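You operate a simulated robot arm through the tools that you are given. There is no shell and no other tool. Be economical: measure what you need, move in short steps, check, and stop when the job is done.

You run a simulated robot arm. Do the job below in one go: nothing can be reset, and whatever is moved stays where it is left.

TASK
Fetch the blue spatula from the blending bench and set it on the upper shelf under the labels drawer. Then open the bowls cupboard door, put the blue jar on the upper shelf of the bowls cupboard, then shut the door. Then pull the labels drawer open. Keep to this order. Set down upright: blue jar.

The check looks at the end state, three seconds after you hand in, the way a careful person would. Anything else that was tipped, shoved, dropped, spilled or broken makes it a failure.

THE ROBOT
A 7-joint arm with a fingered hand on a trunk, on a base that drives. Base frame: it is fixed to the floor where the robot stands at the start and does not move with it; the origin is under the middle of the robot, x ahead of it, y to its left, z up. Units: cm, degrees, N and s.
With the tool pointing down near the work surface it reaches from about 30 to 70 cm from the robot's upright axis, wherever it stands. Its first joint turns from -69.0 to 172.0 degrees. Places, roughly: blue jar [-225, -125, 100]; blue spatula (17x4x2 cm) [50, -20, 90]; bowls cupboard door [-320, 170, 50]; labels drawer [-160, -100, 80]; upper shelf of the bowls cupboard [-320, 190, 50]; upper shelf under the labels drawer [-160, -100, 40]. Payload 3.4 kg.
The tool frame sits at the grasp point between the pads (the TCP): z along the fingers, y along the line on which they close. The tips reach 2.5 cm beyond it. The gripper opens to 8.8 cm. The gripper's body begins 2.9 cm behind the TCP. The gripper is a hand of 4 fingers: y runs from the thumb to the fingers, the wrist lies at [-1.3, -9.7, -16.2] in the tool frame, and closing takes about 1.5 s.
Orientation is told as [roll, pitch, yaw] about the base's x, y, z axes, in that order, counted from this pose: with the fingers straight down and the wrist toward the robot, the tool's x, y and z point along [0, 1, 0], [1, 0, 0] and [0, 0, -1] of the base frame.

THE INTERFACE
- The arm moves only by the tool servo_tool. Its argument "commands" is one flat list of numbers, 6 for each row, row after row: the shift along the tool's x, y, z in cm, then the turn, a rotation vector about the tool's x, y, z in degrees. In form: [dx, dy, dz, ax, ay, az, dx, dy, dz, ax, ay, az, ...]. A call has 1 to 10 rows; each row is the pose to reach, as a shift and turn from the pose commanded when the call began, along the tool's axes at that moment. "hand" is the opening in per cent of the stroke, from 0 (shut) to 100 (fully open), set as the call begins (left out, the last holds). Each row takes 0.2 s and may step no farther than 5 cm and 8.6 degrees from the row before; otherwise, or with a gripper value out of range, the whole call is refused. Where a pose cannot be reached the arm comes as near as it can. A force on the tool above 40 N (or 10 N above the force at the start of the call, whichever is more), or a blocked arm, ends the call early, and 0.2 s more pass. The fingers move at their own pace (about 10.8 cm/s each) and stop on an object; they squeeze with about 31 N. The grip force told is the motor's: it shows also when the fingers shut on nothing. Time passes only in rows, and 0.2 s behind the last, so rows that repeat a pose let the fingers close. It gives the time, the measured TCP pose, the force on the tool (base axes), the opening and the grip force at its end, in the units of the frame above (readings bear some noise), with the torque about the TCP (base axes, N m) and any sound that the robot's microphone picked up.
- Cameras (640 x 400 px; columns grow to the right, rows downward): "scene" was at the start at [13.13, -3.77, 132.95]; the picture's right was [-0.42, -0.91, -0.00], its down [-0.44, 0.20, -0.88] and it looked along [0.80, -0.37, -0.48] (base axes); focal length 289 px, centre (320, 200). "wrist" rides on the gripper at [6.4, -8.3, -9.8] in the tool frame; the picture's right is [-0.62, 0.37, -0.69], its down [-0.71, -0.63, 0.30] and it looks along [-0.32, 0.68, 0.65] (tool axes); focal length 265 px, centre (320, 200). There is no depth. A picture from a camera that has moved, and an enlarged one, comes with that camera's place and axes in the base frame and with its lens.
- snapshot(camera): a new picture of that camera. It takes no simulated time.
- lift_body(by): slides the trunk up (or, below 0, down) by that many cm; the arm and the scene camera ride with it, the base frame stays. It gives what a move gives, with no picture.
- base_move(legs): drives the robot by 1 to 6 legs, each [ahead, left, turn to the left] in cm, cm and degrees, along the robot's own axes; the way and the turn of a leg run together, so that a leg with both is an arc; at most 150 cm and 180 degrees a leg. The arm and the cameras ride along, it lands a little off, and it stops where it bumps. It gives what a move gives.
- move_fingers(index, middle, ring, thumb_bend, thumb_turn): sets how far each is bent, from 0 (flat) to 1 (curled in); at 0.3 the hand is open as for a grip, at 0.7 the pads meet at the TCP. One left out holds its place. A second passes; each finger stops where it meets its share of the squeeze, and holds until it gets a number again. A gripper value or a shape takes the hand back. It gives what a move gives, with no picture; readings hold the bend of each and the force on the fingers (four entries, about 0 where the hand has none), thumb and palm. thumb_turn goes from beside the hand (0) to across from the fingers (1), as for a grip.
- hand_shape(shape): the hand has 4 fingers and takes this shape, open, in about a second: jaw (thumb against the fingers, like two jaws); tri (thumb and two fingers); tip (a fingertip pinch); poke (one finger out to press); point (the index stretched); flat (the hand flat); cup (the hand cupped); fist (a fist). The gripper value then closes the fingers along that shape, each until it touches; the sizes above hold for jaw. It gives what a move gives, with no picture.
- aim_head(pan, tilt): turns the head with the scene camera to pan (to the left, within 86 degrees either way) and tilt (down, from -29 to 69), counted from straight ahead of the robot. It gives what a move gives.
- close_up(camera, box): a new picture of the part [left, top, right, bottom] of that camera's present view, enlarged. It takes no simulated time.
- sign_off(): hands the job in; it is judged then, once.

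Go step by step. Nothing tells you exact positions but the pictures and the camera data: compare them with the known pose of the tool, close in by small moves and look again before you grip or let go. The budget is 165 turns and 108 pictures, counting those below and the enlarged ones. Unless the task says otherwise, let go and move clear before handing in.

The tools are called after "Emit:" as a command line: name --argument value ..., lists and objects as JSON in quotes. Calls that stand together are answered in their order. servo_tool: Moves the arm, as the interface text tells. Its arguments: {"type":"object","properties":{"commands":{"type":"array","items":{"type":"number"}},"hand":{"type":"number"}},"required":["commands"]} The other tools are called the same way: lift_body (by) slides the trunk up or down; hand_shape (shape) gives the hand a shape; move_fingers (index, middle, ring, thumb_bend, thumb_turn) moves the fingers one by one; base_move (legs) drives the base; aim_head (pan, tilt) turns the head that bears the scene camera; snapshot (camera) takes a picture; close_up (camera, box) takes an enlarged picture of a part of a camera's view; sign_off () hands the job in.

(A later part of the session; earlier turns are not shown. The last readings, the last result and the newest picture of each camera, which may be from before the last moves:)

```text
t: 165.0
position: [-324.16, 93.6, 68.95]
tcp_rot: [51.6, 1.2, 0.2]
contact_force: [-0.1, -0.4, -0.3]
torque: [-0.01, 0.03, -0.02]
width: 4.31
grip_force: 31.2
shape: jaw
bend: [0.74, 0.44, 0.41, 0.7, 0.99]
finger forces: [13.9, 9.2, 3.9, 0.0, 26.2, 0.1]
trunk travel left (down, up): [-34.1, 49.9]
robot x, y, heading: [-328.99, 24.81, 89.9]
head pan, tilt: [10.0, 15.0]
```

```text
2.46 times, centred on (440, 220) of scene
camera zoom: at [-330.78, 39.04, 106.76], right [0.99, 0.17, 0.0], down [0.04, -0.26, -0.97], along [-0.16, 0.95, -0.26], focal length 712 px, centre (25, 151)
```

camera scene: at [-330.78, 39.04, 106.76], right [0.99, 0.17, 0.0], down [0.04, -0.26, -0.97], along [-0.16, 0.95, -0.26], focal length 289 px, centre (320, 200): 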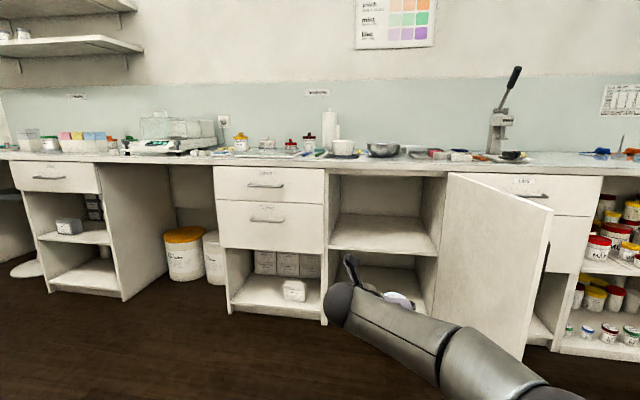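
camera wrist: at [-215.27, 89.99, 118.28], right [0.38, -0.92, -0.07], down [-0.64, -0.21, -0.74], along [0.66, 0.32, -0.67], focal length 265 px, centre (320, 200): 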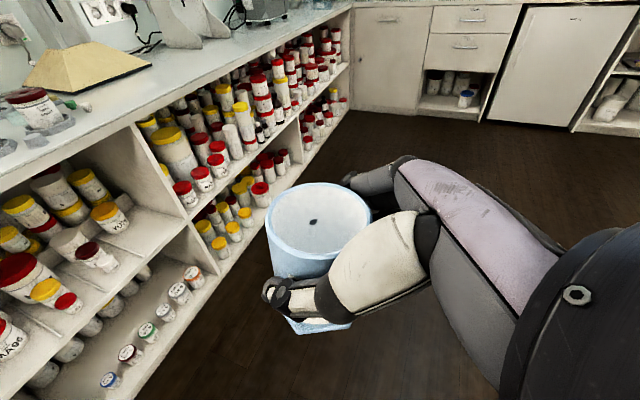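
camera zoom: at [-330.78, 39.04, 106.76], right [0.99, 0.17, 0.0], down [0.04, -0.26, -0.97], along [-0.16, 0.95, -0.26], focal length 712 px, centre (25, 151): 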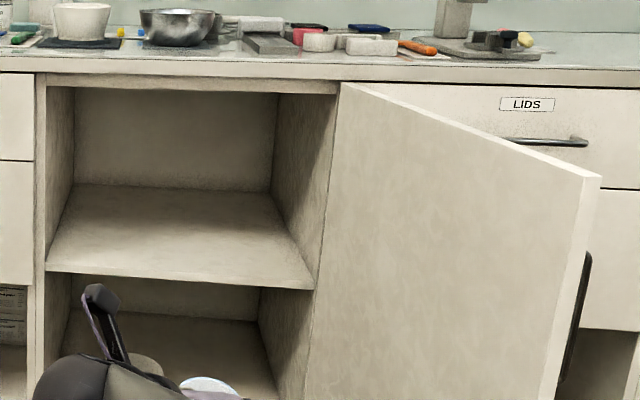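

Shelf is empty and clear. I lower to entry height (jar bottom ~5 cm above shelf) and drive in.

Emit:
lift_body --by -12.5

Emit:
base_move --legs '[[0, 3, 0], [65, 0, 0]]'

Emit:
snapshot --camera "scene"

Emit:
snapshot --camera "wrist"

```text
t: 166.6
position: [-324.33, 93.6, 56.49]
tcp_rot: [51.7, 1.2, 0.3]
contact_force: [0.0, 0.0, -0.4]
torque: [0.03, 0.02, -0.01]
width: 4.27
grip_force: 31.1
shape: jaw
bend: [0.74, 0.44, 0.41, 0.7, 0.99]
finger forces: [14.0, 9.2, 3.9, 0.1, 26.2, 0.0]
trunk travel left (down, up): [-21.6, 62.4]
robot x, y, heading: [-328.96, 24.81, 89.8]
head pan, tilt: [10.0, 15.0]
```

```text
t: 170.6
position: [-327.71, 158.76, 56.59]
tcp_rot: [51.7, 1.2, 0.6]
contact_force: [0.7, 0.2, -0.1]
torque: [-0.02, -0.01, 0.01]
width: 4.27
grip_force: 30.9
shape: jaw
bend: [0.74, 0.44, 0.41, 0.7, 0.99]
finger forces: [13.9, 9.2, 3.9, 0.0, 26.2, 0.0]
trunk travel left (down, up): [-21.6, 62.4]
robot x, y, heading: [-331.88, 89.63, 90.1]
head pan, tilt: [10.0, 15.0]
```

```text
49 pictures are left
camera scene: at [-333.86, 104.12, 94.27], right [0.98, 0.18, 0.0], down [0.05, -0.25, -0.97], along [-0.17, 0.95, -0.26], focal length 289 px, centre (320, 200)
```

scene: 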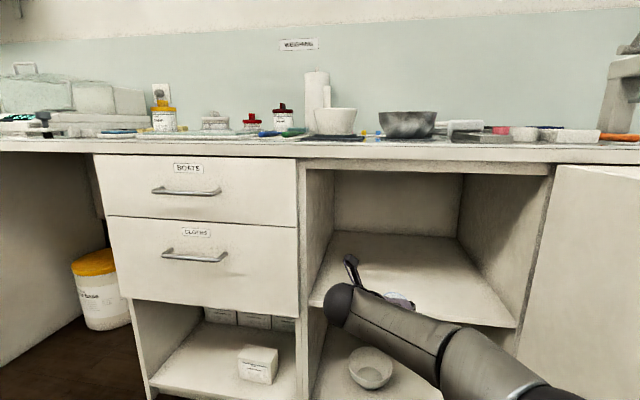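

```text
48 pictures are left
camera wrist: at [-335.67, 154.85, 67.78], right [0.38, -0.92, -0.07], down [-0.64, -0.21, -0.74], along [0.67, 0.32, -0.67], focal length 265 px, centre (320, 200)
```

wrist: 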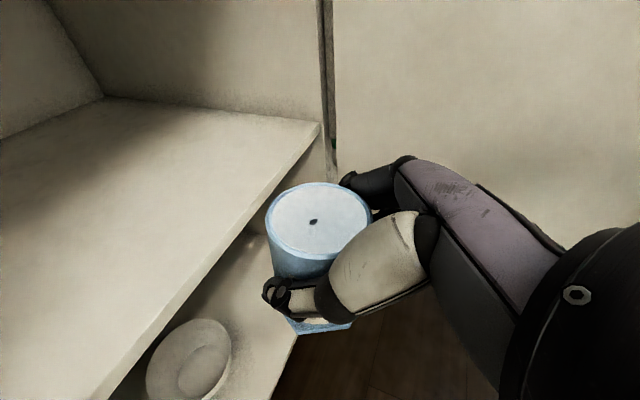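

Jar is at the shelf front, clearly above it. Driving in 24 cm more.

Emit:
base_move --legs '[[24, 0, 0]]'

Emit:
snapshot --camera "scene"

Emit:
snapshot --camera "wrist"

```text
t: 172.4
position: [-327.64, 182.84, 56.49]
tcp_rot: [51.8, 1.2, 0.5]
contact_force: [0.2, 0.0, -0.6]
torque: [0.01, -0.04, -0.01]
width: 4.27
grip_force: 31.4
shape: jaw
bend: [0.74, 0.44, 0.41, 0.7, 0.99]
finger forces: [13.9, 9.2, 3.8, 0.0, 26.2, 0.0]
trunk travel left (down, up): [-21.6, 62.4]
robot x, y, heading: [-332.41, 113.97, 90.1]
head pan, tilt: [10.0, 15.0]
```

```text
47 pictures are left
camera scene: at [-333.93, 128.1, 94.27], right [0.98, 0.18, 0.0], down [0.05, -0.25, -0.97], along [-0.17, 0.95, -0.26], focal length 289 px, centre (320, 200)
```

scene: 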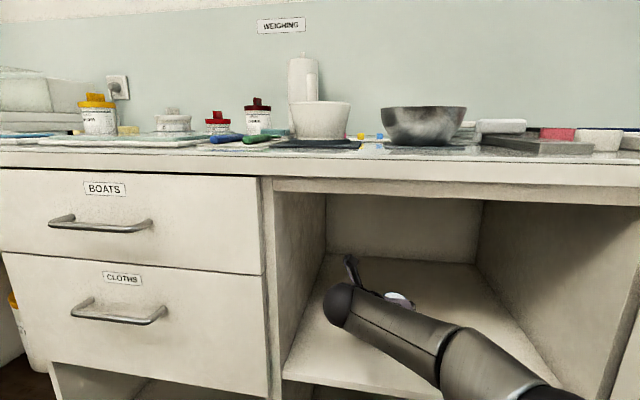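

```text
46 pictures are left
camera wrist: at [-335.74, 178.83, 67.78], right [0.38, -0.92, -0.07], down [-0.64, -0.21, -0.74], along [0.67, 0.32, -0.67], focal length 265 px, centre (320, 200)
```

wrist: 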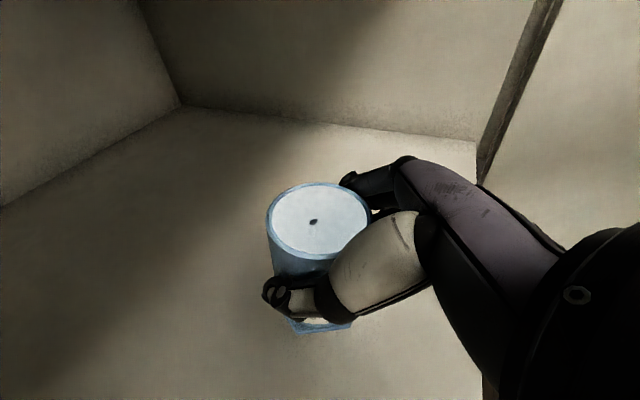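

Well inside the cupboard. Lowering with the trunk, then in small steps until contact.

Emit:
lift_body --by -4

Emit:
lift_body --by -1

Emit:
snapshot --camera "wrist"

```text
t: 173.2
position: [-327.79, 182.8, 52.44]
tcp_rot: [51.7, 1.2, 0.6]
contact_force: [-0.9, 0.1, 0.4]
torque: [0.0, -0.01, 0.03]
width: 4.25
grip_force: 30.9
shape: jaw
bend: [0.74, 0.44, 0.41, 0.7, 0.99]
finger forces: [13.9, 9.2, 3.9, 0.1, 26.2, 0.1]
trunk travel left (down, up): [-17.6, 66.4]
robot x, y, heading: [-332.5, 114.04, 90.1]
head pan, tilt: [10.0, 15.0]
```

```text
t: 173.8
position: [-327.69, 182.66, 51.86]
tcp_rot: [52.2, 1.2, 0.6]
contact_force: [-0.6, 3.5, 12.5]
torque: [0.07, -0.25, 0.05]
width: 4.28
grip_force: 30.9
shape: jaw
bend: [0.74, 0.44, 0.41, 0.7, 0.98]
finger forces: [15.5, 9.5, 4.3, 0.0, 28.2, 0.0]
trunk travel left (down, up): [-16.6, 67.4]
robot x, y, heading: [-332.32, 113.67, 90.2]
head pan, tilt: [10.0, 15.0]
```

```text
45 pictures are left
camera wrist: at [-335.74, 178.73, 63.1], right [0.38, -0.92, -0.07], down [-0.64, -0.2, -0.74], along [0.67, 0.32, -0.67], focal length 265 px, centre (320, 200)
```

wrist: 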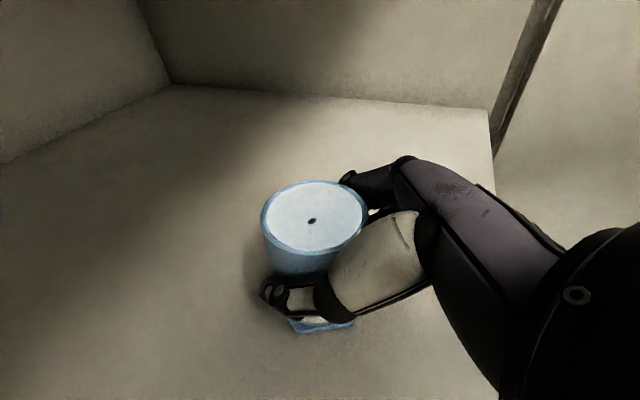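

Jar stands on the shelf (12 N). I ease up slightly and open.

Emit:
lift_body --by 0.35

Emit:
servo_tool --commands '[0, 0, 0, 0, 0, 0, 0, 0, 0, 0, 0, 0, 0, 0, 0, 0, 0, 0, 0, 0, 0, 0, 0, 0, 0, 0, 0, 0, 0, 0]' --hand 90

Emit:
snapshot --camera "wrist"

```text
t: 174.4
position: [-327.76, 182.63, 51.86]
tcp_rot: [51.9, 1.2, 0.6]
contact_force: [0.2, 1.7, 8.5]
torque: [0.02, -0.16, 0.07]
width: 4.3
grip_force: 31.1
shape: jaw
bend: [0.74, 0.44, 0.41, 0.7, 0.98]
finger forces: [15.0, 9.7, 4.3, 0.0, 26.9, 0.0]
trunk travel left (down, up): [-17.0, 67.0]
robot x, y, heading: [-332.07, 113.85, 90.1]
head pan, tilt: [10.0, 15.0]
```

```text
t: 175.6
position: [-327.85, 182.61, 51.82]
tcp_rot: [51.7, 1.2, 0.6]
contact_force: [-0.2, -0.7, -0.1]
torque: [0.01, -0.03, -0.01]
width: 7.92
grip_force: 0.1
shape: jaw
bend: [0.3, 0.32, 0.3, 0.34, 0.98]
finger forces: [0.0, 0.1, 0.0, 0.0, 0.0, 0.0]
trunk travel left (down, up): [-17.0, 67.0]
robot x, y, heading: [-332.12, 113.9, 90.3]
head pan, tilt: [10.0, 15.0]
```

```text
44 pictures are left
camera wrist: at [-335.73, 178.83, 63.13], right [0.38, -0.92, -0.07], down [-0.64, -0.21, -0.74], along [0.67, 0.32, -0.67], focal length 265 px, centre (320, 200)
```

wrist: 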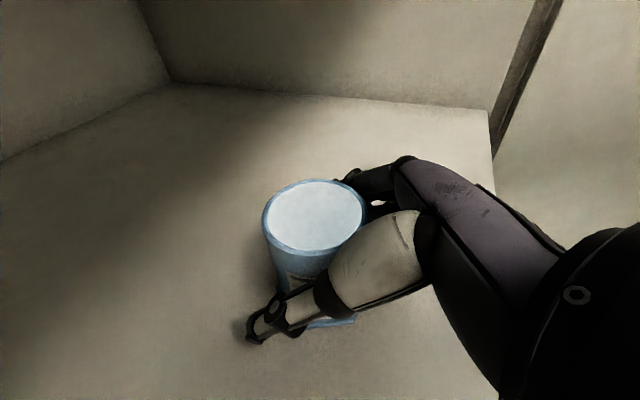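

Released, upright. I raise the hand clear above the rim, then back out.

Emit:
lift_body --by 9

Emit:
base_move --legs '[[-75, 0, 0]]'

Emit:
snapshot --camera "scene"

```text
t: 176.8
position: [-327.81, 182.7, 60.81]
tcp_rot: [51.8, 1.2, 0.6]
contact_force: [-0.7, -0.7, -0.7]
torque: [0.02, 0.03, 0.0]
width: 7.9
grip_force: 0.0
shape: jaw
bend: [0.3, 0.32, 0.3, 0.34, 0.98]
finger forces: [0.1, 0.0, 0.1, 0.0, 0.1, 0.1]
trunk travel left (down, up): [-26.0, 58.0]
robot x, y, heading: [-331.94, 114.25, 90.2]
head pan, tilt: [10.0, 15.0]
```

```text
t: 180.9
position: [-327.54, 107.14, 60.89]
tcp_rot: [51.8, 1.2, 0.7]
contact_force: [-0.1, -1.1, -0.3]
torque: [-0.05, -0.02, 0.0]
width: 7.94
grip_force: 0.1
shape: jaw
bend: [0.3, 0.32, 0.3, 0.34, 0.98]
finger forces: [0.0, 0.0, 0.1, 0.0, 0.0, 0.1]
trunk travel left (down, up): [-26.0, 58.0]
robot x, y, heading: [-331.55, 38.37, 90.1]
head pan, tilt: [10.0, 15.0]
```

```text
43 pictures are left
camera scene: at [-333.69, 52.62, 98.62], right [0.98, 0.18, 0.0], down [0.05, -0.25, -0.97], along [-0.17, 0.95, -0.26], focal length 289 px, centre (320, 200)
```

scene: 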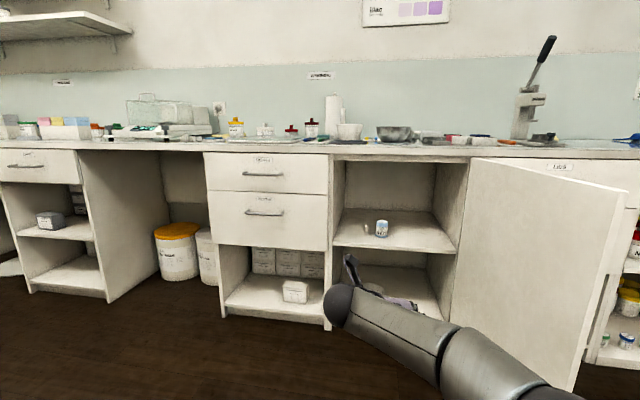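

The jar stands upright on the upper shelf. To close the door I'll re-grip its handle from the other side: first level the fingers and raise to handle height, then drive around.

Emit:
servo_tool --commands '[-0.7, 0, -0.9, 0, 7.6, 0, -1.4, 0, -1.9, 0, 15.2, 0, -2.2, 0, -2.8, 0, 22.8, 0, -3, 0, -3.8, 0, 30.4, 0, -3.7, 0, -4.7, 0, 38, 0]'

Emit:
lift_body --by 7.5

Emit:
base_move --legs '[[0, -141, 0], [0, 0, 96], [0, -89, 0]]'

Emit:
aim_head --pan -10 --tilt 22

Emit:
snapshot --camera "scene"

Emit:
snapshot --camera "wrist"

```text
t: 182.1
position: [-327.49, 101.15, 60.88]
tcp_rot: [90.0, 1.2, 0.6]
contact_force: [0.4, 0.0, 0.0]
torque: [0.0, 0.01, -0.04]
width: 7.92
grip_force: 0.0
shape: jaw
bend: [0.3, 0.32, 0.3, 0.34, 0.98]
finger forces: [0.0, 0.0, 0.1, 0.0, 0.1, 0.1]
trunk travel left (down, up): [-26.0, 58.0]
robot x, y, heading: [-332.07, 38.86, 90.3]
head pan, tilt: [10.0, 15.0]
```

```text
t: 183.2
position: [-327.57, 101.18, 68.35]
tcp_rot: [89.8, 1.2, 0.7]
contact_force: [-0.5, 0.6, -0.1]
torque: [0.0, -0.01, 0.03]
width: 7.91
grip_force: 0.0
shape: jaw
bend: [0.3, 0.32, 0.3, 0.34, 0.98]
finger forces: [0.1, 0.0, 0.0, 0.0, 0.1, 0.0]
trunk travel left (down, up): [-33.5, 50.5]
robot x, y, heading: [-332.0, 38.47, 90.4]
head pan, tilt: [10.0, 15.0]
```

```text
t: 198.6
position: [-263.75, 125.0, 68.35]
tcp_rot: [89.8, 1.1, 97.1]
contact_force: [0.7, -0.2, -0.3]
torque: [0.01, -0.02, -0.02]
width: 7.91
grip_force: 0.0
shape: jaw
bend: [0.3, 0.32, 0.3, 0.34, 0.98]
finger forces: [0.0, 0.0, 0.0, 0.0, 0.1, 0.0]
trunk travel left (down, up): [-33.5, 50.5]
robot x, y, heading: [-200.66, 127.9, -173.4]
head pan, tilt: [10.0, 15.0]
```

```text
t: 199.4
position: [-263.8, 124.98, 68.38]
tcp_rot: [89.8, 1.2, 97.1]
contact_force: [0.9, -0.5, 0.2]
torque: [0.02, 0.04, 0.04]
width: 7.9
grip_force: 0.1
shape: jaw
bend: [0.3, 0.32, 0.3, 0.34, 0.98]
finger forces: [0.0, 0.0, 0.1, 0.0, 0.0, 0.0]
trunk travel left (down, up): [-33.5, 50.5]
robot x, y, heading: [-200.19, 127.79, -173.6]
head pan, tilt: [-10.0, 22.0]
```

```text
42 pictures are left
camera scene: at [-215.08, 127.68, 104.98], right [0.06, 1.0, 0.0], down [0.37, -0.02, -0.93], along [-0.93, 0.05, -0.37], focal length 289 px, centre (320, 200)
```

scene: 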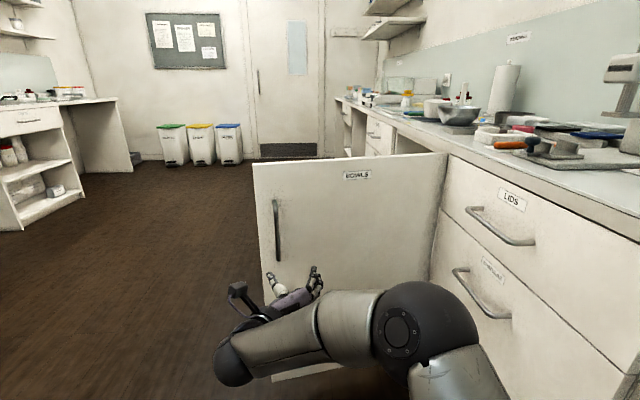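

```text
41 pictures are left
camera wrist: at [-252.88, 118.03, 74.97], right [0.65, 0.44, -0.63], down [-0.22, -0.68, -0.7], along [-0.73, 0.59, -0.34], focal length 265 px, centre (320, 200)
```

wrist: 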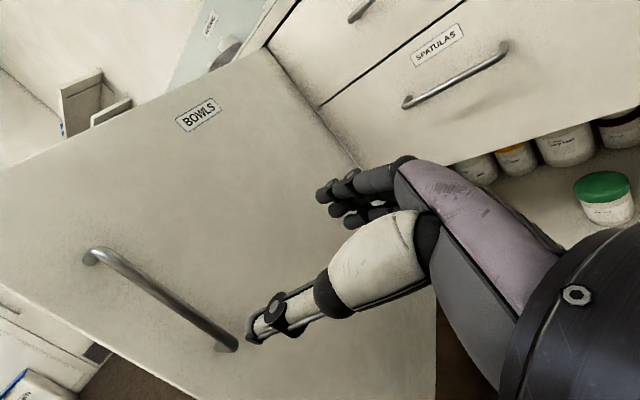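

The handle is where I left it, about 19 cm ahead and 2.6 cm left of the grasp point. I line up and approach.

Emit:
base_move --legs '[[0, 2.6, 0], [12, 0, 0]]'

Emit:
snapshot --camera "wrist"

```text
t: 201.1
position: [-275.23, 121.17, 68.36]
tcp_rot: [89.8, 1.2, 97.0]
contact_force: [0.5, -0.7, -0.2]
torque: [-0.03, -0.03, 0.01]
width: 7.88
grip_force: 0.1
shape: jaw
bend: [0.3, 0.32, 0.3, 0.34, 0.98]
finger forces: [0.1, 0.0, 0.0, 0.0, 0.0, 0.0]
trunk travel left (down, up): [-33.5, 50.5]
robot x, y, heading: [-212.43, 123.7, -173.6]
head pan, tilt: [-10.0, 22.0]
```

```text
40 pictures are left
camera wrist: at [-264.52, 114.1, 74.95], right [0.65, 0.44, -0.63], down [-0.22, -0.68, -0.7], along [-0.73, 0.59, -0.34], focal length 265 px, centre (320, 200)
```

wrist: 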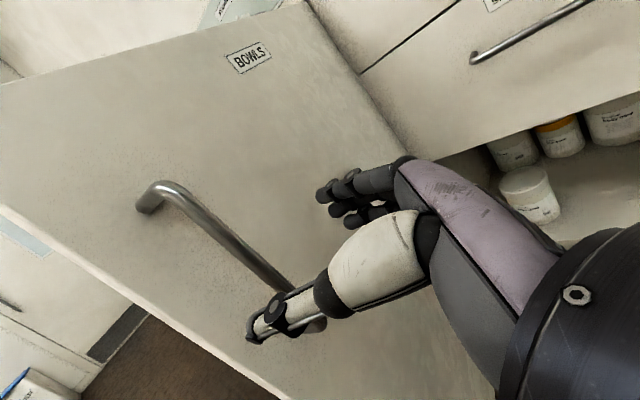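

Aligned. Advancing 7 cm and closing on the bar.

Emit:
servo_tool --commands '[0, 0.2, 2.5, 0, 0, 0, 0, 0.2, 5, 0, 0, 0, 0, 0.2, 7, 0, 0, 0]'

Emit:
servo_tool --commands '[0, 0, 0, 0, 0, 0, 0, 0, 0, 0, 0, 0, 0, 0, 0, 0, 0, 0, 0, 0, 0, 0, 0, 0, 0, 0, 0, 0, 0, 0, 0, 0, 0, 0, 0, 0, 0, 0, 0, 0, 0, 0]' --hand 0

Emit:
snapshot --camera "wrist"

```text
t: 201.9
position: [-282.36, 120.44, 68.3]
tcp_rot: [89.8, 1.2, 97.0]
contact_force: [0.5, 0.0, -0.8]
torque: [0.04, 0.02, -0.01]
width: 7.88
grip_force: 0.0
shape: jaw
bend: [0.3, 0.32, 0.3, 0.34, 0.98]
finger forces: [0.0, 0.0, 0.0, 0.0, 0.0, 0.0]
trunk travel left (down, up): [-33.5, 50.5]
robot x, y, heading: [-212.0, 123.46, -173.5]
head pan, tilt: [-10.0, 22.0]
```

```text
t: 203.5
position: [-282.42, 120.34, 68.38]
tcp_rot: [89.8, 1.3, 97.0]
contact_force: [-8.9, -6.9, 2.8]
torque: [0.01, 0.02, 0.01]
width: 0.02
grip_force: 31.2
shape: jaw
bend: [0.7, 0.7, 0.7, 0.73, 1.0]
finger forces: [4.4, 0.1, 3.6, 0.0, 34.6, 0.0]
trunk travel left (down, up): [-33.5, 50.5]
robot x, y, heading: [-212.36, 123.47, -173.5]
head pan, tilt: [-10.0, 22.0]
```

```text
39 pictures are left
camera wrist: at [-271.58, 113.35, 74.91], right [0.65, 0.44, -0.62], down [-0.22, -0.68, -0.7], along [-0.73, 0.59, -0.34], focal length 265 px, centre (320, 200)
```

wrist: 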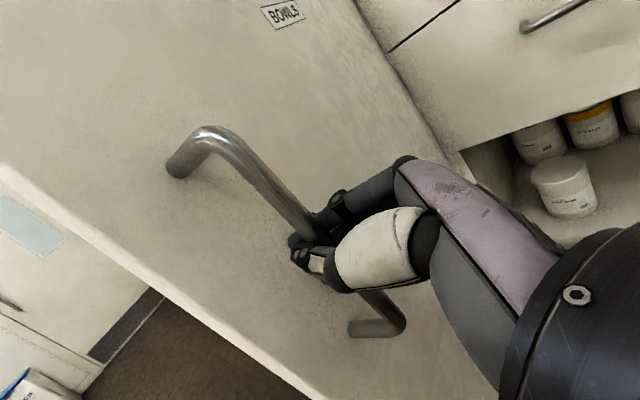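

Handle caged again. Fitting the earlier path gives the hinge at about (-296, 168.6); I swing back along that arc, 40° first.

Emit:
base_move --legs '[[9.5, 13.65, -10], [9.5, 13.65, -10], [9.5, 13.65, -10], [9.5, 13.65, -10]]'

Emit:
snapshot --camera "wrist"

```text
t: 208.1
position: [-316.53, 122.63, 68.36]
tcp_rot: [89.8, 1.3, 57.1]
contact_force: [6.1, 13.3, 1.7]
torque: [0.06, -0.01, 0.0]
width: 0.0
grip_force: 31.5
shape: jaw
bend: [0.7, 0.7, 0.7, 0.75, 1.0]
finger forces: [11.2, 2.9, 3.2, 0.0, 0.5, 0.0]
trunk travel left (down, up): [-33.5, 50.5]
robot x, y, heading: [-260.92, 80.06, 146.6]
head pan, tilt: [-10.0, 22.0]
```

```text
38 pictures are left
camera wrist: at [-312.72, 110.46, 74.95], right [0.78, -0.08, -0.63], down [-0.6, -0.38, -0.7], along [-0.18, 0.92, -0.34], focal length 265 px, centre (320, 200)
```

wrist: 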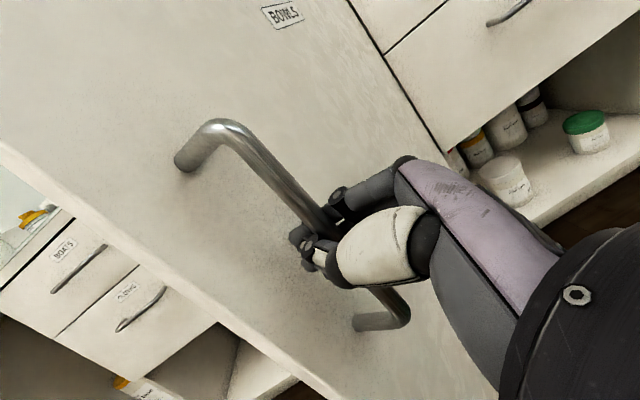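

Closing smoothly; another 40°.

Emit:
base_move --legs '[[9.6, 13.55, -10], [9.5, 13.65, -10], [9.5, 13.65, -10], [9.5, 13.65, -10]]'

Emit:
snapshot --camera "wrist"

```text
t: 212.6
position: [-341.25, 146.86, 68.33]
tcp_rot: [89.9, 1.3, 17.1]
contact_force: [-7.2, -2.4, -0.4]
torque: [0.01, -0.02, -0.02]
width: 0.0
grip_force: 31.2
shape: jaw
bend: [0.7, 0.7, 0.7, 0.75, 1.0]
finger forces: [3.2, 0.4, 2.1, 0.0, 8.7, 0.0]
trunk travel left (down, up): [-33.5, 50.5]
robot x, y, heading: [-325.65, 78.24, 106.2]
head pan, tilt: [-10.0, 22.0]
```

```text
37 pictures are left
camera wrist: at [-346.15, 134.97, 74.94], right [0.54, -0.56, -0.62], down [-0.7, 0.1, -0.7], along [0.46, 0.82, -0.34], focal length 265 px, centre (320, 200)
```

wrist: 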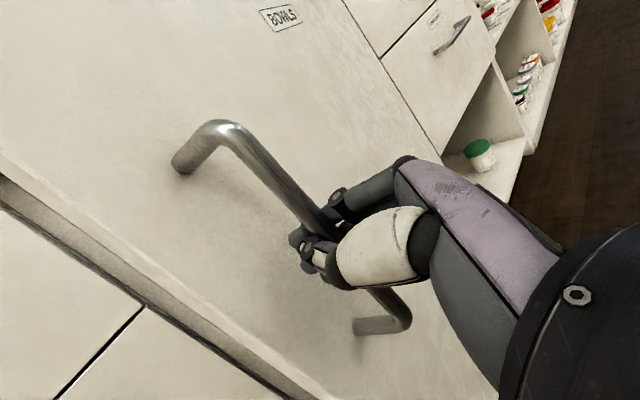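

About 21° remain. Two more legs.

Emit:
base_move --legs '[[9.5, 13.65, -10], [9, 13, -9.5]]'

Emit:
snapshot --camera "wrist"

```text
t: 215.1
position: [-346.2, 163.11, 68.29]
tcp_rot: [89.8, 1.2, -2.3]
contact_force: [-0.7, 1.3, 1.1]
torque: [0.01, -0.1, 0.04]
width: 0.01
grip_force: 30.5
shape: jaw
bend: [0.7, 0.7, 0.7, 0.76, 1.0]
finger forces: [4.7, 1.0, 3.0, 0.1, 6.2, 0.1]
trunk travel left (down, up): [-33.5, 50.5]
robot x, y, heading: [-354.48, 93.68, 87.1]
head pan, tilt: [-10.0, 22.0]
```

```text
36 pictures are left
camera wrist: at [-354.77, 153.68, 74.94], right [0.33, -0.71, -0.62], down [-0.63, 0.33, -0.7], along [0.7, 0.62, -0.34], focal length 265 px, centre (320, 200)
```

wrist: 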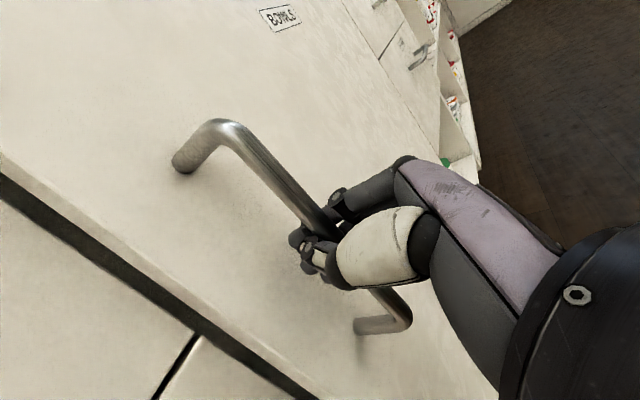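

Nearly closed (~2 cm gap). Pushing forward with the arm until the door meets its stop.

Emit:
servo_tool --commands '[0, 0, 1, 0, 0, 0, 0, 0, 2, 0, 0, 0, 0, 0, 2.5, 0, 0, 0, 0, 0, 3, 0, 0, 0, 0, 0, 3.4, 0, 0, 0]'

Emit:
snapshot --camera "wrist"

```text
t: 216.3
position: [-346.02, 166.63, 68.3]
tcp_rot: [89.7, 1.1, -2.3]
contact_force: [-6.2, 0.1, -0.1]
torque: [-0.02, 0.03, -0.06]
width: 0.01
grip_force: 31.1
shape: jaw
bend: [0.7, 0.7, 0.7, 0.76, 1.0]
finger forces: [0.1, 0.0, 0.1, 0.0, 5.2, 0.1]
trunk travel left (down, up): [-33.5, 50.5]
robot x, y, heading: [-353.99, 93.47, 87.4]
head pan, tilt: [-10.0, 22.0]
```

```text
35 pictures are left
camera wrist: at [-354.68, 157.11, 74.95], right [0.33, -0.71, -0.62], down [-0.63, 0.33, -0.7], along [0.7, 0.62, -0.34], focal length 265 px, centre (320, 200)
```

wrist: 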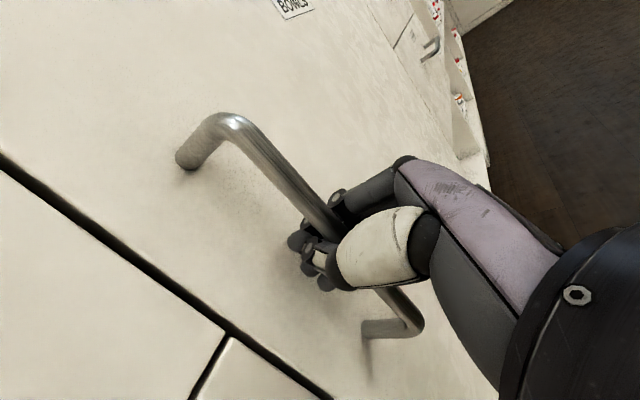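

The gap looks like in the closed state. I push a bit further to be sure it meets the stop.

Emit:
servo_tool --commands '[0, 0, 0.6, 0, 0, 0, 0, 0, 1.2, 0, 0, 0, 0, 0, 1.6, 0, 0, 0]'

Emit:
close_up --camera "wrist" --box '[0, 140, 320, 400]'

```text
t: 216.9
position: [-345.89, 167.25, 68.27]
tcp_rot: [89.8, 1.3, -3.1]
contact_force: [-1.8, -21.3, 2.1]
torque: [0.2, 0.04, -0.22]
width: 0.03
grip_force: 30.6
shape: jaw
bend: [0.7, 0.7, 0.7, 0.75, 1.0]
finger forces: [40.4, 0.1, 0.1, 0.0, 4.7, 0.0]
trunk travel left (down, up): [-33.5, 50.5]
robot x, y, heading: [-354.46, 93.61, 87.1]
head pan, tilt: [-10.0, 22.0]
stopped in row 3: the force on the tool passed its limit (the readings are from after the stop); the commanded pose is now the measured one
```

```text
1.54 times, centred on (160, 270) of wrist
camera zoom: at [-354.43, 157.87, 75.0], right [0.32, -0.71, -0.63], down [-0.63, 0.34, -0.7], along [0.71, 0.62, -0.34], focal length 408 px, centre (566, 92)
```

zoom: 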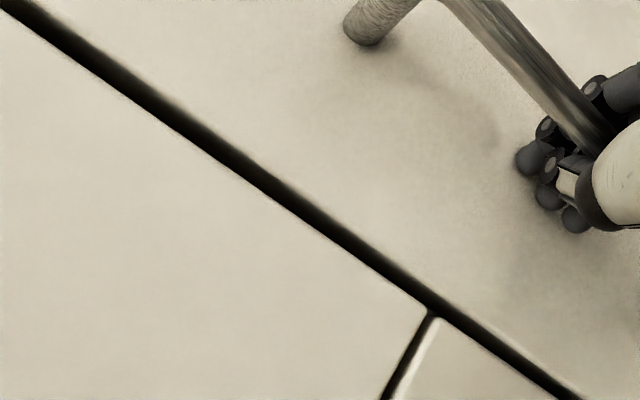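

The door is against its stop. I ease back 1 cm, open the hand and withdraw.

Emit:
servo_tool --commands '[0, 0, -0.8, 0, 0, 0, 0, 0, -0.8, 0, 0, 0]'

Emit:
servo_tool --commands '[0, 0, 0, 0, 0, 0, 0, 0, 0, 0, 0, 0, 0, 0, 0, 0, 0, 0, 0, 0, 0, 0, 0, 0, 0, 0, 0, 0, 0, 0]' --hand 90

Emit:
snapshot --camera "wrist"

```text
t: 217.6
position: [-345.83, 166.76, 68.04]
tcp_rot: [89.5, 1.2, -2.8]
contact_force: [-2.7, 1.5, 0.5]
torque: [0.01, 0.03, -0.05]
width: 0.02
grip_force: 30.5
shape: jaw
bend: [0.7, 0.7, 0.7, 0.76, 1.0]
finger forces: [0.1, 0.0, 0.1, 0.0, 3.3, 0.1]
trunk travel left (down, up): [-33.5, 50.5]
robot x, y, heading: [-354.77, 93.68, 86.8]
head pan, tilt: [-10.0, 22.0]
```

```text
t: 218.8
position: [-345.85, 166.72, 68.02]
tcp_rot: [89.6, 1.3, -2.9]
contact_force: [-0.4, 0.5, 0.3]
torque: [0.03, -0.01, -0.01]
width: 7.91
grip_force: 0.0
shape: jaw
bend: [0.3, 0.32, 0.3, 0.34, 0.98]
finger forces: [0.0, 0.1, 0.1, 0.0, 0.0, 0.0]
trunk travel left (down, up): [-33.5, 50.5]
robot x, y, heading: [-354.53, 93.42, 87.1]
head pan, tilt: [-10.0, 22.0]
```

```text
33 pictures are left
camera wrist: at [-354.42, 157.37, 74.73], right [0.32, -0.71, -0.62], down [-0.63, 0.33, -0.7], along [0.71, 0.62, -0.35], focal length 265 px, centre (320, 200)
```

wrist: 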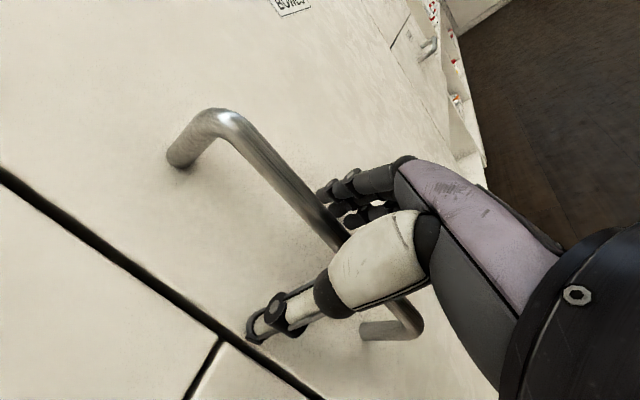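

Open and clear of the bar. Withdrawing straight back and checking the door.

Emit:
servo_tool --commands '[0, 0, -3, 0, 0, 0, 0, 0, -7, 0, 0, 0, 0, 0, -11, 0, 0, 0]'

Emit:
base_move --legs '[[-40, 0, 0]]'

Emit:
aim_head --pan 0 --tilt 18

Emit:
snapshot --camera "scene"

```text
t: 219.6
position: [-346.38, 155.8, 68.24]
tcp_rot: [89.6, 1.3, -2.9]
contact_force: [0.3, 0.0, 0.6]
torque: [-0.01, 0.02, 0.0]
width: 7.95
grip_force: 0.0
shape: jaw
bend: [0.3, 0.32, 0.3, 0.34, 0.98]
finger forces: [0.0, 0.1, 0.0, 0.0, 0.0, 0.0]
trunk travel left (down, up): [-33.5, 50.5]
robot x, y, heading: [-354.64, 93.57, 86.9]
head pan, tilt: [-10.0, 22.0]
```

```text
t: 222.1
position: [-348.27, 115.58, 68.08]
tcp_rot: [89.6, 1.3, -3.2]
contact_force: [-0.1, 1.1, 0.0]
torque: [-0.03, -0.01, 0.0]
width: 7.94
grip_force: 0.1
shape: jaw
bend: [0.3, 0.32, 0.3, 0.34, 0.98]
finger forces: [0.1, 0.0, 0.0, 0.1, 0.1, 0.0]
trunk travel left (down, up): [-33.5, 50.5]
robot x, y, heading: [-356.49, 53.37, 86.6]
head pan, tilt: [-10.0, 22.0]
```

```text
t: 222.8
position: [-348.39, 115.73, 68.15]
tcp_rot: [89.5, 1.2, -3.3]
contact_force: [-0.3, -0.5, 0.1]
torque: [-0.01, 0.0, -0.04]
width: 7.93
grip_force: 0.0
shape: jaw
bend: [0.3, 0.32, 0.3, 0.34, 0.98]
finger forces: [0.0, 0.0, 0.0, 0.1, 0.1, 0.0]
trunk travel left (down, up): [-33.5, 50.5]
robot x, y, heading: [-356.92, 53.54, 86.7]
head pan, tilt: [0.0, 18.0]
```

```text
32 pictures are left
camera scene: at [-355.98, 67.67, 105.63], right [1.0, -0.06, 0.0], down [-0.02, -0.31, -0.95], along [0.05, 0.95, -0.31], focal length 289 px, centre (320, 200)
```

scene: 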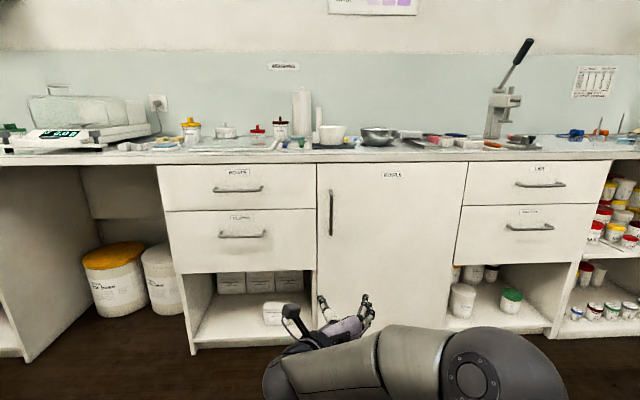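

The bowls door is shut flush and everything is in place. Last is the labels drawer: its handle bar is horizontal, so I'll roll the hand to close vertically, testing it here in free space.

Emit:
servo_tool --commands '[0, 0, 0, 0, 0, -8.5, 0, 0, 0, 0, 0, -17, 0, 0, 0, 0, 0, -25.5, 0, 0, 0, 0, 0, -34, 0, 0, 0, 0, 0, -42.5, 0, 0, 0, 0, 0, -51, 0, 0, 0, 0, 0, -59.5, 0, 0, 0, 0, 0, -68, 0, 0, 0, 0, 0, -76.5, 0, 0, 0, 0, 0, -85]'

```text
t: 225.0
position: [-348.43, 115.55, 68.12]
tcp_rot: [85.8, -83.7, 0.9]
contact_force: [-0.1, 0.7, -0.2]
torque: [-0.02, -0.01, 0.04]
width: 7.93
grip_force: 0.0
shape: jaw
bend: [0.3, 0.32, 0.3, 0.34, 0.98]
finger forces: [0.0, 0.0, 0.0, 0.0, 0.0, 0.1]
trunk travel left (down, up): [-33.5, 50.5]
robot x, y, heading: [-357.14, 53.17, 86.5]
head pan, tilt: [0.0, 18.0]
```

The vertical grip is reachable. I turn around and drive to the labels drawer.

Emit:
base_move --legs '[[-5, 0, 0], [0, 0, -176.5], [0, 120, 0], [0, 84, 0]]'

Emit:
lift_body --by 10

Emit:
aim_head --pan 0 --tilt 18

Emit:
snapshot --camera "scene"

```text
t: 242.8
position: [-159.33, -15.41, 68.03]
tcp_rot: [85.9, -83.7, -176.5]
contact_force: [0.2, 1.1, 0.1]
torque: [0.04, 0.01, 0.04]
width: 7.93
grip_force: 0.1
shape: jaw
bend: [0.3, 0.32, 0.3, 0.34, 0.98]
finger forces: [0.0, 0.1, 0.0, 0.0, 0.0, 0.0]
trunk travel left (down, up): [-33.5, 50.5]
robot x, y, heading: [-153.75, 47.24, -90.8]
head pan, tilt: [0.0, 18.0]
```

```text
t: 244.2
position: [-159.32, -15.37, 78.06]
tcp_rot: [85.8, -83.7, -176.3]
contact_force: [0.6, 0.1, 0.4]
torque: [-0.01, 0.02, -0.01]
width: 7.94
grip_force: 0.0
shape: jaw
bend: [0.3, 0.32, 0.3, 0.34, 0.98]
finger forces: [0.0, 0.1, 0.0, 0.1, 0.2, 0.0]
trunk travel left (down, up): [-43.5, 40.5]
robot x, y, heading: [-153.58, 47.34, -90.6]
head pan, tilt: [0.0, 18.0]
```

```text
t: 244.8
position: [-159.33, -15.33, 78.13]
tcp_rot: [86.0, -83.7, -176.3]
contact_force: [0.3, -0.4, 0.1]
torque: [0.04, -0.01, 0.02]
width: 7.93
grip_force: 0.0
shape: jaw
bend: [0.3, 0.32, 0.3, 0.34, 0.98]
finger forces: [0.1, 0.0, 0.0, 0.0, 0.1, 0.1]
trunk travel left (down, up): [-43.5, 40.5]
robot x, y, heading: [-154.29, 47.36, -90.6]
head pan, tilt: [0.0, 18.0]
```

```text
31 pictures are left
camera scene: at [-154.13, 32.95, 115.63], right [-1.0, 0.01, 0.0], down [0.0, 0.31, -0.95], along [-0.01, -0.95, -0.31], focal length 289 px, centre (320, 200)
```

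scene: 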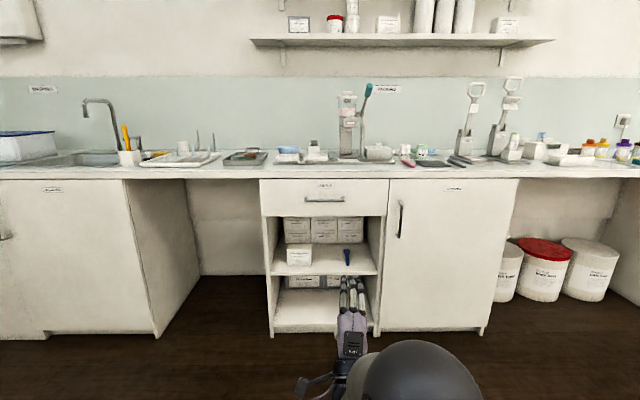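

Handle bar at about (-157, -83, 78). I drive up to ~9 cm before it and check alignment.

Emit:
base_move --legs '[[0, 2.5, 0.6], [57, 0, 0]]'

Emit:
snapshot --camera "wrist"

Emit:
snapshot --camera "scene"

```text
t: 248.4
position: [-155.75, -71.89, 78.08]
tcp_rot: [85.7, -83.6, -175.5]
contact_force: [0.7, -0.1, -1.3]
torque: [-0.02, 0.02, 0.01]
width: 7.93
grip_force: 0.1
shape: jaw
bend: [0.3, 0.32, 0.3, 0.34, 0.98]
finger forces: [0.1, 0.1, 0.0, 0.0, 0.0, 0.0]
trunk travel left (down, up): [-43.5, 40.5]
robot x, y, heading: [-150.9, -9.41, -90.1]
head pan, tilt: [0.0, 18.0]
```

```text
30 pictures are left
camera wrist: at [-148.42, -61.96, 70.61], right [-0.66, 0.69, 0.3], down [-0.64, -0.3, -0.71], along [-0.39, -0.66, 0.64], focal length 265 px, centre (320, 200)
```

wrist: 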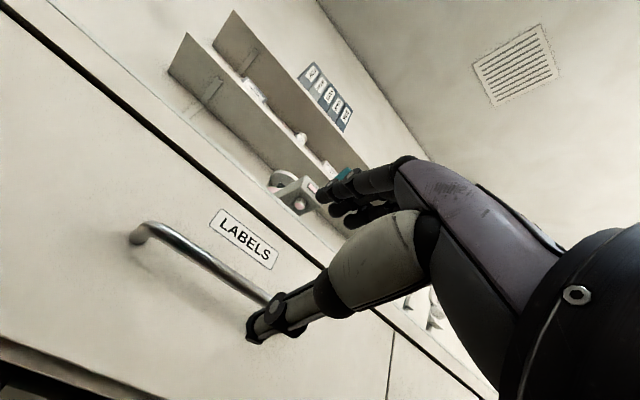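

```text
29 pictures are left
camera scene: at [-151.31, -23.44, 115.63], right [-1.0, 0.0, 0.0], down [0.0, 0.31, -0.95], along [0.0, -0.95, -0.31], focal length 289 px, centre (320, 200)
```

scene: 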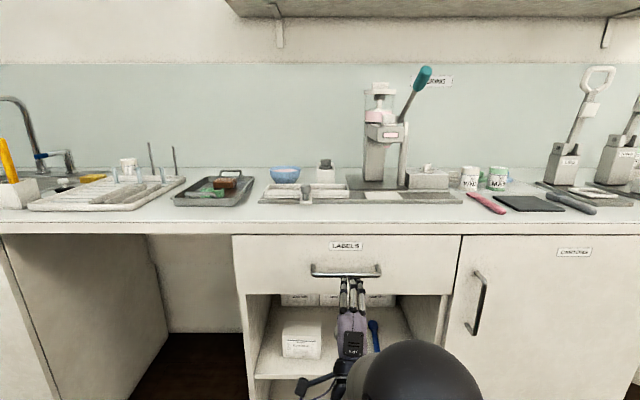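

The bar is level with the grasp point (z ≈ 78.1). I narrow the opening and advance.

Emit:
servo_tool --commands '[0, 0, 2.5, 0, 0, 0, 0, 0, 5, 0, 0, 0, 0, 0, 7, 0, 0, 0]' --hand 65

Emit:
snapshot --camera "wrist"

```text
t: 249.2
position: [-155.83, -78.85, 77.92]
tcp_rot: [85.2, -83.7, -175.0]
contact_force: [0.2, 0.0, 0.0]
torque: [-0.02, 0.03, -0.02]
width: 5.76
grip_force: 0.0
shape: jaw
bend: [0.28, 0.39, 0.35, 0.61, 1.0]
finger forces: [0.0, 0.1, 0.0, 0.1, 0.1, 0.0]
trunk travel left (down, up): [-43.5, 40.5]
robot x, y, heading: [-151.24, -9.6, -89.7]
head pan, tilt: [0.0, 18.0]
```

```text
28 pictures are left
camera wrist: at [-148.38, -68.97, 70.5], right [-0.66, 0.69, 0.3], down [-0.64, -0.3, -0.71], along [-0.39, -0.66, 0.64], focal length 265 px, centre (320, 200)
```

wrist: 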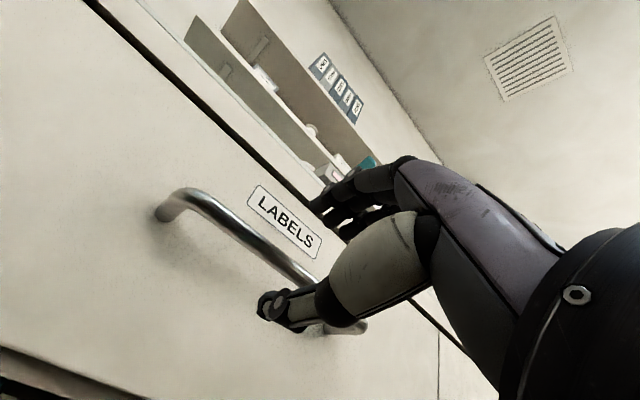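

The bar is between thumb and fingers. 3.6 cm more, then close.

Emit:
servo_tool --commands '[0, -0.2, 2, 0, 0, 0, 0, -0.2, 3.6, 0, 0, 0]'

Emit:
snapshot --camera "wrist"

```text
t: 249.8
position: [-155.64, -82.5, 77.65]
tcp_rot: [85.8, -83.7, -175.4]
contact_force: [-0.2, 0.7, -0.1]
torque: [0.01, 0.02, -0.02]
width: 5.74
grip_force: 0.1
shape: jaw
bend: [0.28, 0.39, 0.35, 0.61, 1.0]
finger forces: [0.0, 0.0, 0.0, 0.0, 0.0, 0.0]
trunk travel left (down, up): [-43.5, 40.5]
robot x, y, heading: [-151.17, -9.18, -89.7]
head pan, tilt: [0.0, 18.0]
```

```text
27 pictures are left
camera wrist: at [-148.35, -72.56, 70.3], right [-0.66, 0.69, 0.3], down [-0.64, -0.3, -0.71], along [-0.39, -0.66, 0.64], focal length 265 px, centre (320, 200)
```

wrist: 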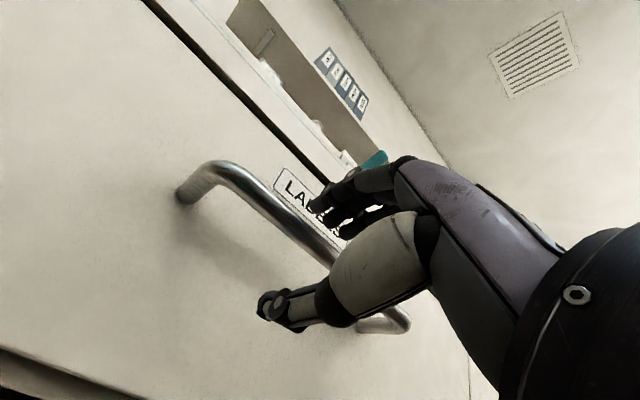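

The bar now passes through the grasp point. Closing and pulling a little.

Emit:
servo_tool --commands '[0, 0, 0.5, 0, 0, 0, 0, 0, 0.5, 0, 0, 0, 0, 0, 0.5, 0, 0, 0, 0, 0, 0.5, 0, 0, 0, 0, 0, 0.5, 0, 0, 0, 0, 0, 0.5, 0, 0, 0, 0, 0, 0.5, 0, 0, 0]' --hand 0

Emit:
servo_tool --commands '[0, 0, -1.2, 0, 0, 0, 0, 0, -2.4, 0, 0, 0, 0, 0, -3.6, 0, 0, 0]'

Emit:
snapshot --camera "wrist"

```text
t: 251.4
position: [-155.69, -83.03, 77.68]
tcp_rot: [85.0, -83.7, -174.7]
contact_force: [1.3, -1.6, -3.4]
torque: [0.02, 0.08, 0.01]
width: 0.04
grip_force: 31.5
shape: jaw
bend: [0.7, 0.7, 0.7, 0.75, 1.0]
finger forces: [2.2, 0.0, 3.1, 0.0, 5.0, 0.0]
trunk travel left (down, up): [-43.5, 40.5]
robot x, y, heading: [-151.46, -9.1, -89.9]
head pan, tilt: [0.0, 18.0]
```

```text
t: 252.2
position: [-155.71, -79.36, 77.71]
tcp_rot: [84.5, -83.7, -174.2]
contact_force: [1.8, 1.1, -8.2]
torque: [-0.04, 0.05, 0.03]
width: 0.0
grip_force: 31.3
shape: jaw
bend: [0.7, 0.7, 0.7, 0.75, 1.0]
finger forces: [1.2, 0.1, 2.4, 0.0, 7.6, 0.0]
trunk travel left (down, up): [-43.5, 40.5]
robot x, y, heading: [-151.19, -8.82, -89.6]
head pan, tilt: [0.0, 18.0]
```

```text
26 pictures are left
camera wrist: at [-148.32, -69.46, 70.27], right [-0.66, 0.69, 0.31], down [-0.64, -0.3, -0.71], along [-0.39, -0.66, 0.64], focal length 265 px, centre (320, 200)
```

wrist: 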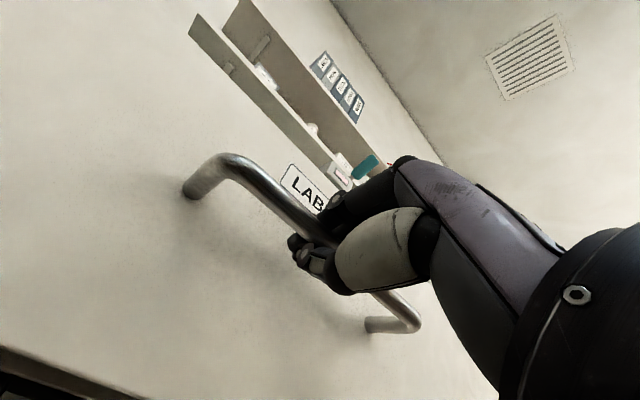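

The drawer is coming. Pulling with the base straight back.

Emit:
base_move --legs '[[-12, 0, 0], [-10, 0, 0]]'

Emit:
snapshot --camera "scene"

```text
t: 254.2
position: [-155.7, -57.32, 77.73]
tcp_rot: [84.7, -83.7, -174.4]
contact_force: [3.7, -0.1, -9.9]
torque: [-0.02, 0.04, 0.04]
width: 0.0
grip_force: 31.0
shape: jaw
bend: [0.7, 0.7, 0.7, 0.75, 1.0]
finger forces: [0.4, 0.0, 2.6, 0.1, 10.1, 0.0]
trunk travel left (down, up): [-43.5, 40.5]
robot x, y, heading: [-151.27, 12.96, -90.0]
head pan, tilt: [0.0, 18.0]
```

```text
25 pictures are left
camera scene: at [-151.34, -1.55, 115.61], right [-1.0, 0.0, 0.0], down [0.0, 0.31, -0.95], along [0.0, -0.95, -0.31], focal length 289 px, centre (320, 200)
```

scene: 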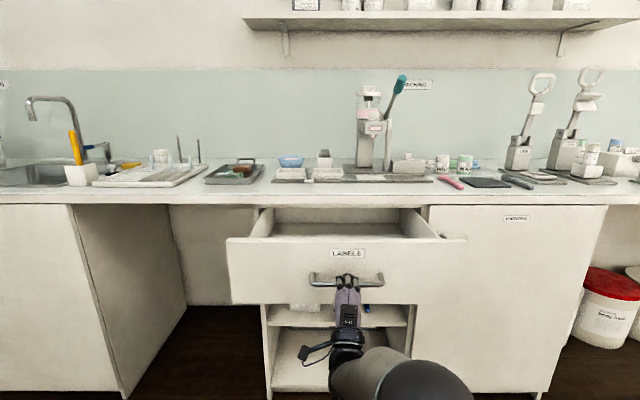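

The drawer is ~25 cm out. I pull further until it is well open.

Emit:
base_move --legs '[[-6, 0, 0], [-5, 0, 0], [-4, 0, 0]]'

Emit:
snapshot --camera "scene"

```text
t: 256.1
position: [-155.77, -44.77, 77.7]
tcp_rot: [80.2, -83.7, -169.8]
contact_force: [2.0, -26.1, -3.3]
torque: [0.05, 0.14, 0.09]
width: 0.01
grip_force: 30.7
shape: jaw
bend: [0.7, 0.7, 0.7, 0.73, 1.0]
finger forces: [7.6, 1.7, 6.7, 0.0, 38.6, 0.0]
trunk travel left (down, up): [-43.5, 40.5]
robot x, y, heading: [-151.44, 26.01, -89.7]
head pan, tilt: [0.0, 18.0]
stopped in leg 3: the force on the tool passed its limit (the readings are from after the stop); the commanded pose is now the measured one
```

```text
24 pictures are left
camera scene: at [-151.39, 11.22, 115.55], right [-1.0, -0.01, 0.0], down [0.0, 0.31, -0.95], along [0.01, -0.95, -0.31], focal length 289 px, centre (320, 200)
```

scene: 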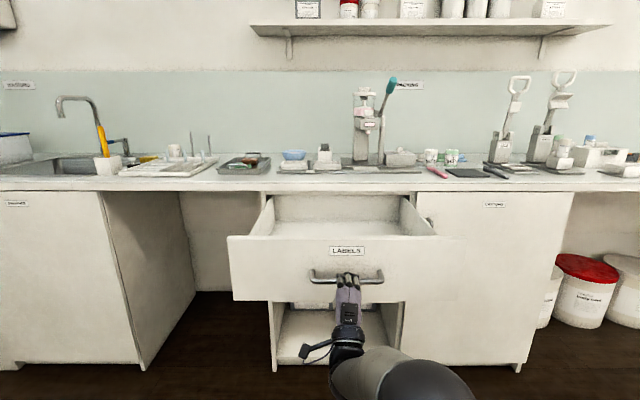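

The drawer reached its stop, fully open. I ease, open the hand and back away.

Emit:
servo_tool --commands '[0, 0, 0.3, 0, 0, 0, 0, 0, 0.3, 0, 0, 0]'

Emit:
servo_tool --commands '[0, 0, 0, 0, 0, 0, 0, 0, 0, 0, 0, 0, 0, 0, 0, 0, 0, 0, 0, 0, 0, 0, 0, 0, 0, 0, 0, 0, 0, 0]' --hand 75

Emit:
snapshot --camera "wrist"

```text
t: 256.7
position: [-155.89, -44.85, 77.63]
tcp_rot: [81.0, -83.7, -170.7]
contact_force: [2.8, -14.0, -7.2]
torque: [-0.01, 0.11, 0.07]
width: 0.0
grip_force: 31.2
shape: jaw
bend: [0.7, 0.7, 0.7, 0.73, 1.0]
finger forces: [5.5, 1.0, 4.8, 0.0, 38.8, 0.0]
trunk travel left (down, up): [-43.5, 40.5]
robot x, y, heading: [-151.27, 26.16, -89.7]
head pan, tilt: [0.0, 18.0]
```

```text
t: 257.9
position: [-156.0, -44.61, 78.01]
tcp_rot: [83.9, -83.7, -173.6]
contact_force: [0.2, 0.0, -0.7]
torque: [-0.01, -0.04, 0.02]
width: 6.57
grip_force: 0.0
shape: jaw
bend: [0.27, 0.36, 0.33, 0.54, 0.99]
finger forces: [0.0, 0.0, 0.0, 0.0, 0.0, 0.1]
trunk travel left (down, up): [-43.5, 40.5]
robot x, y, heading: [-151.45, 26.09, -89.7]
head pan, tilt: [0.0, 18.0]
```

```text
23 pictures are left
camera wrist: at [-148.52, -34.68, 70.57], right [-0.66, 0.69, 0.31], down [-0.64, -0.3, -0.71], along [-0.39, -0.66, 0.64], focal length 265 px, centre (320, 200)
```

wrist: 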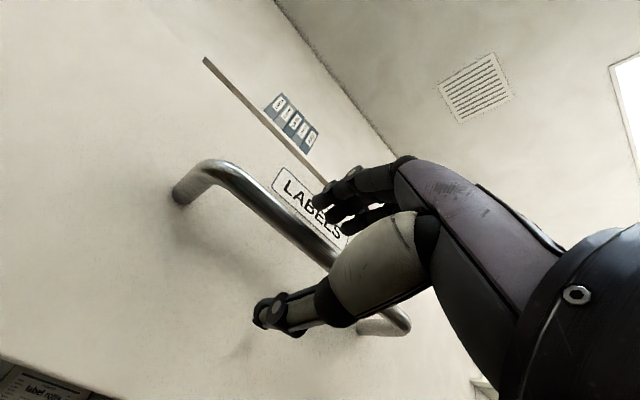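

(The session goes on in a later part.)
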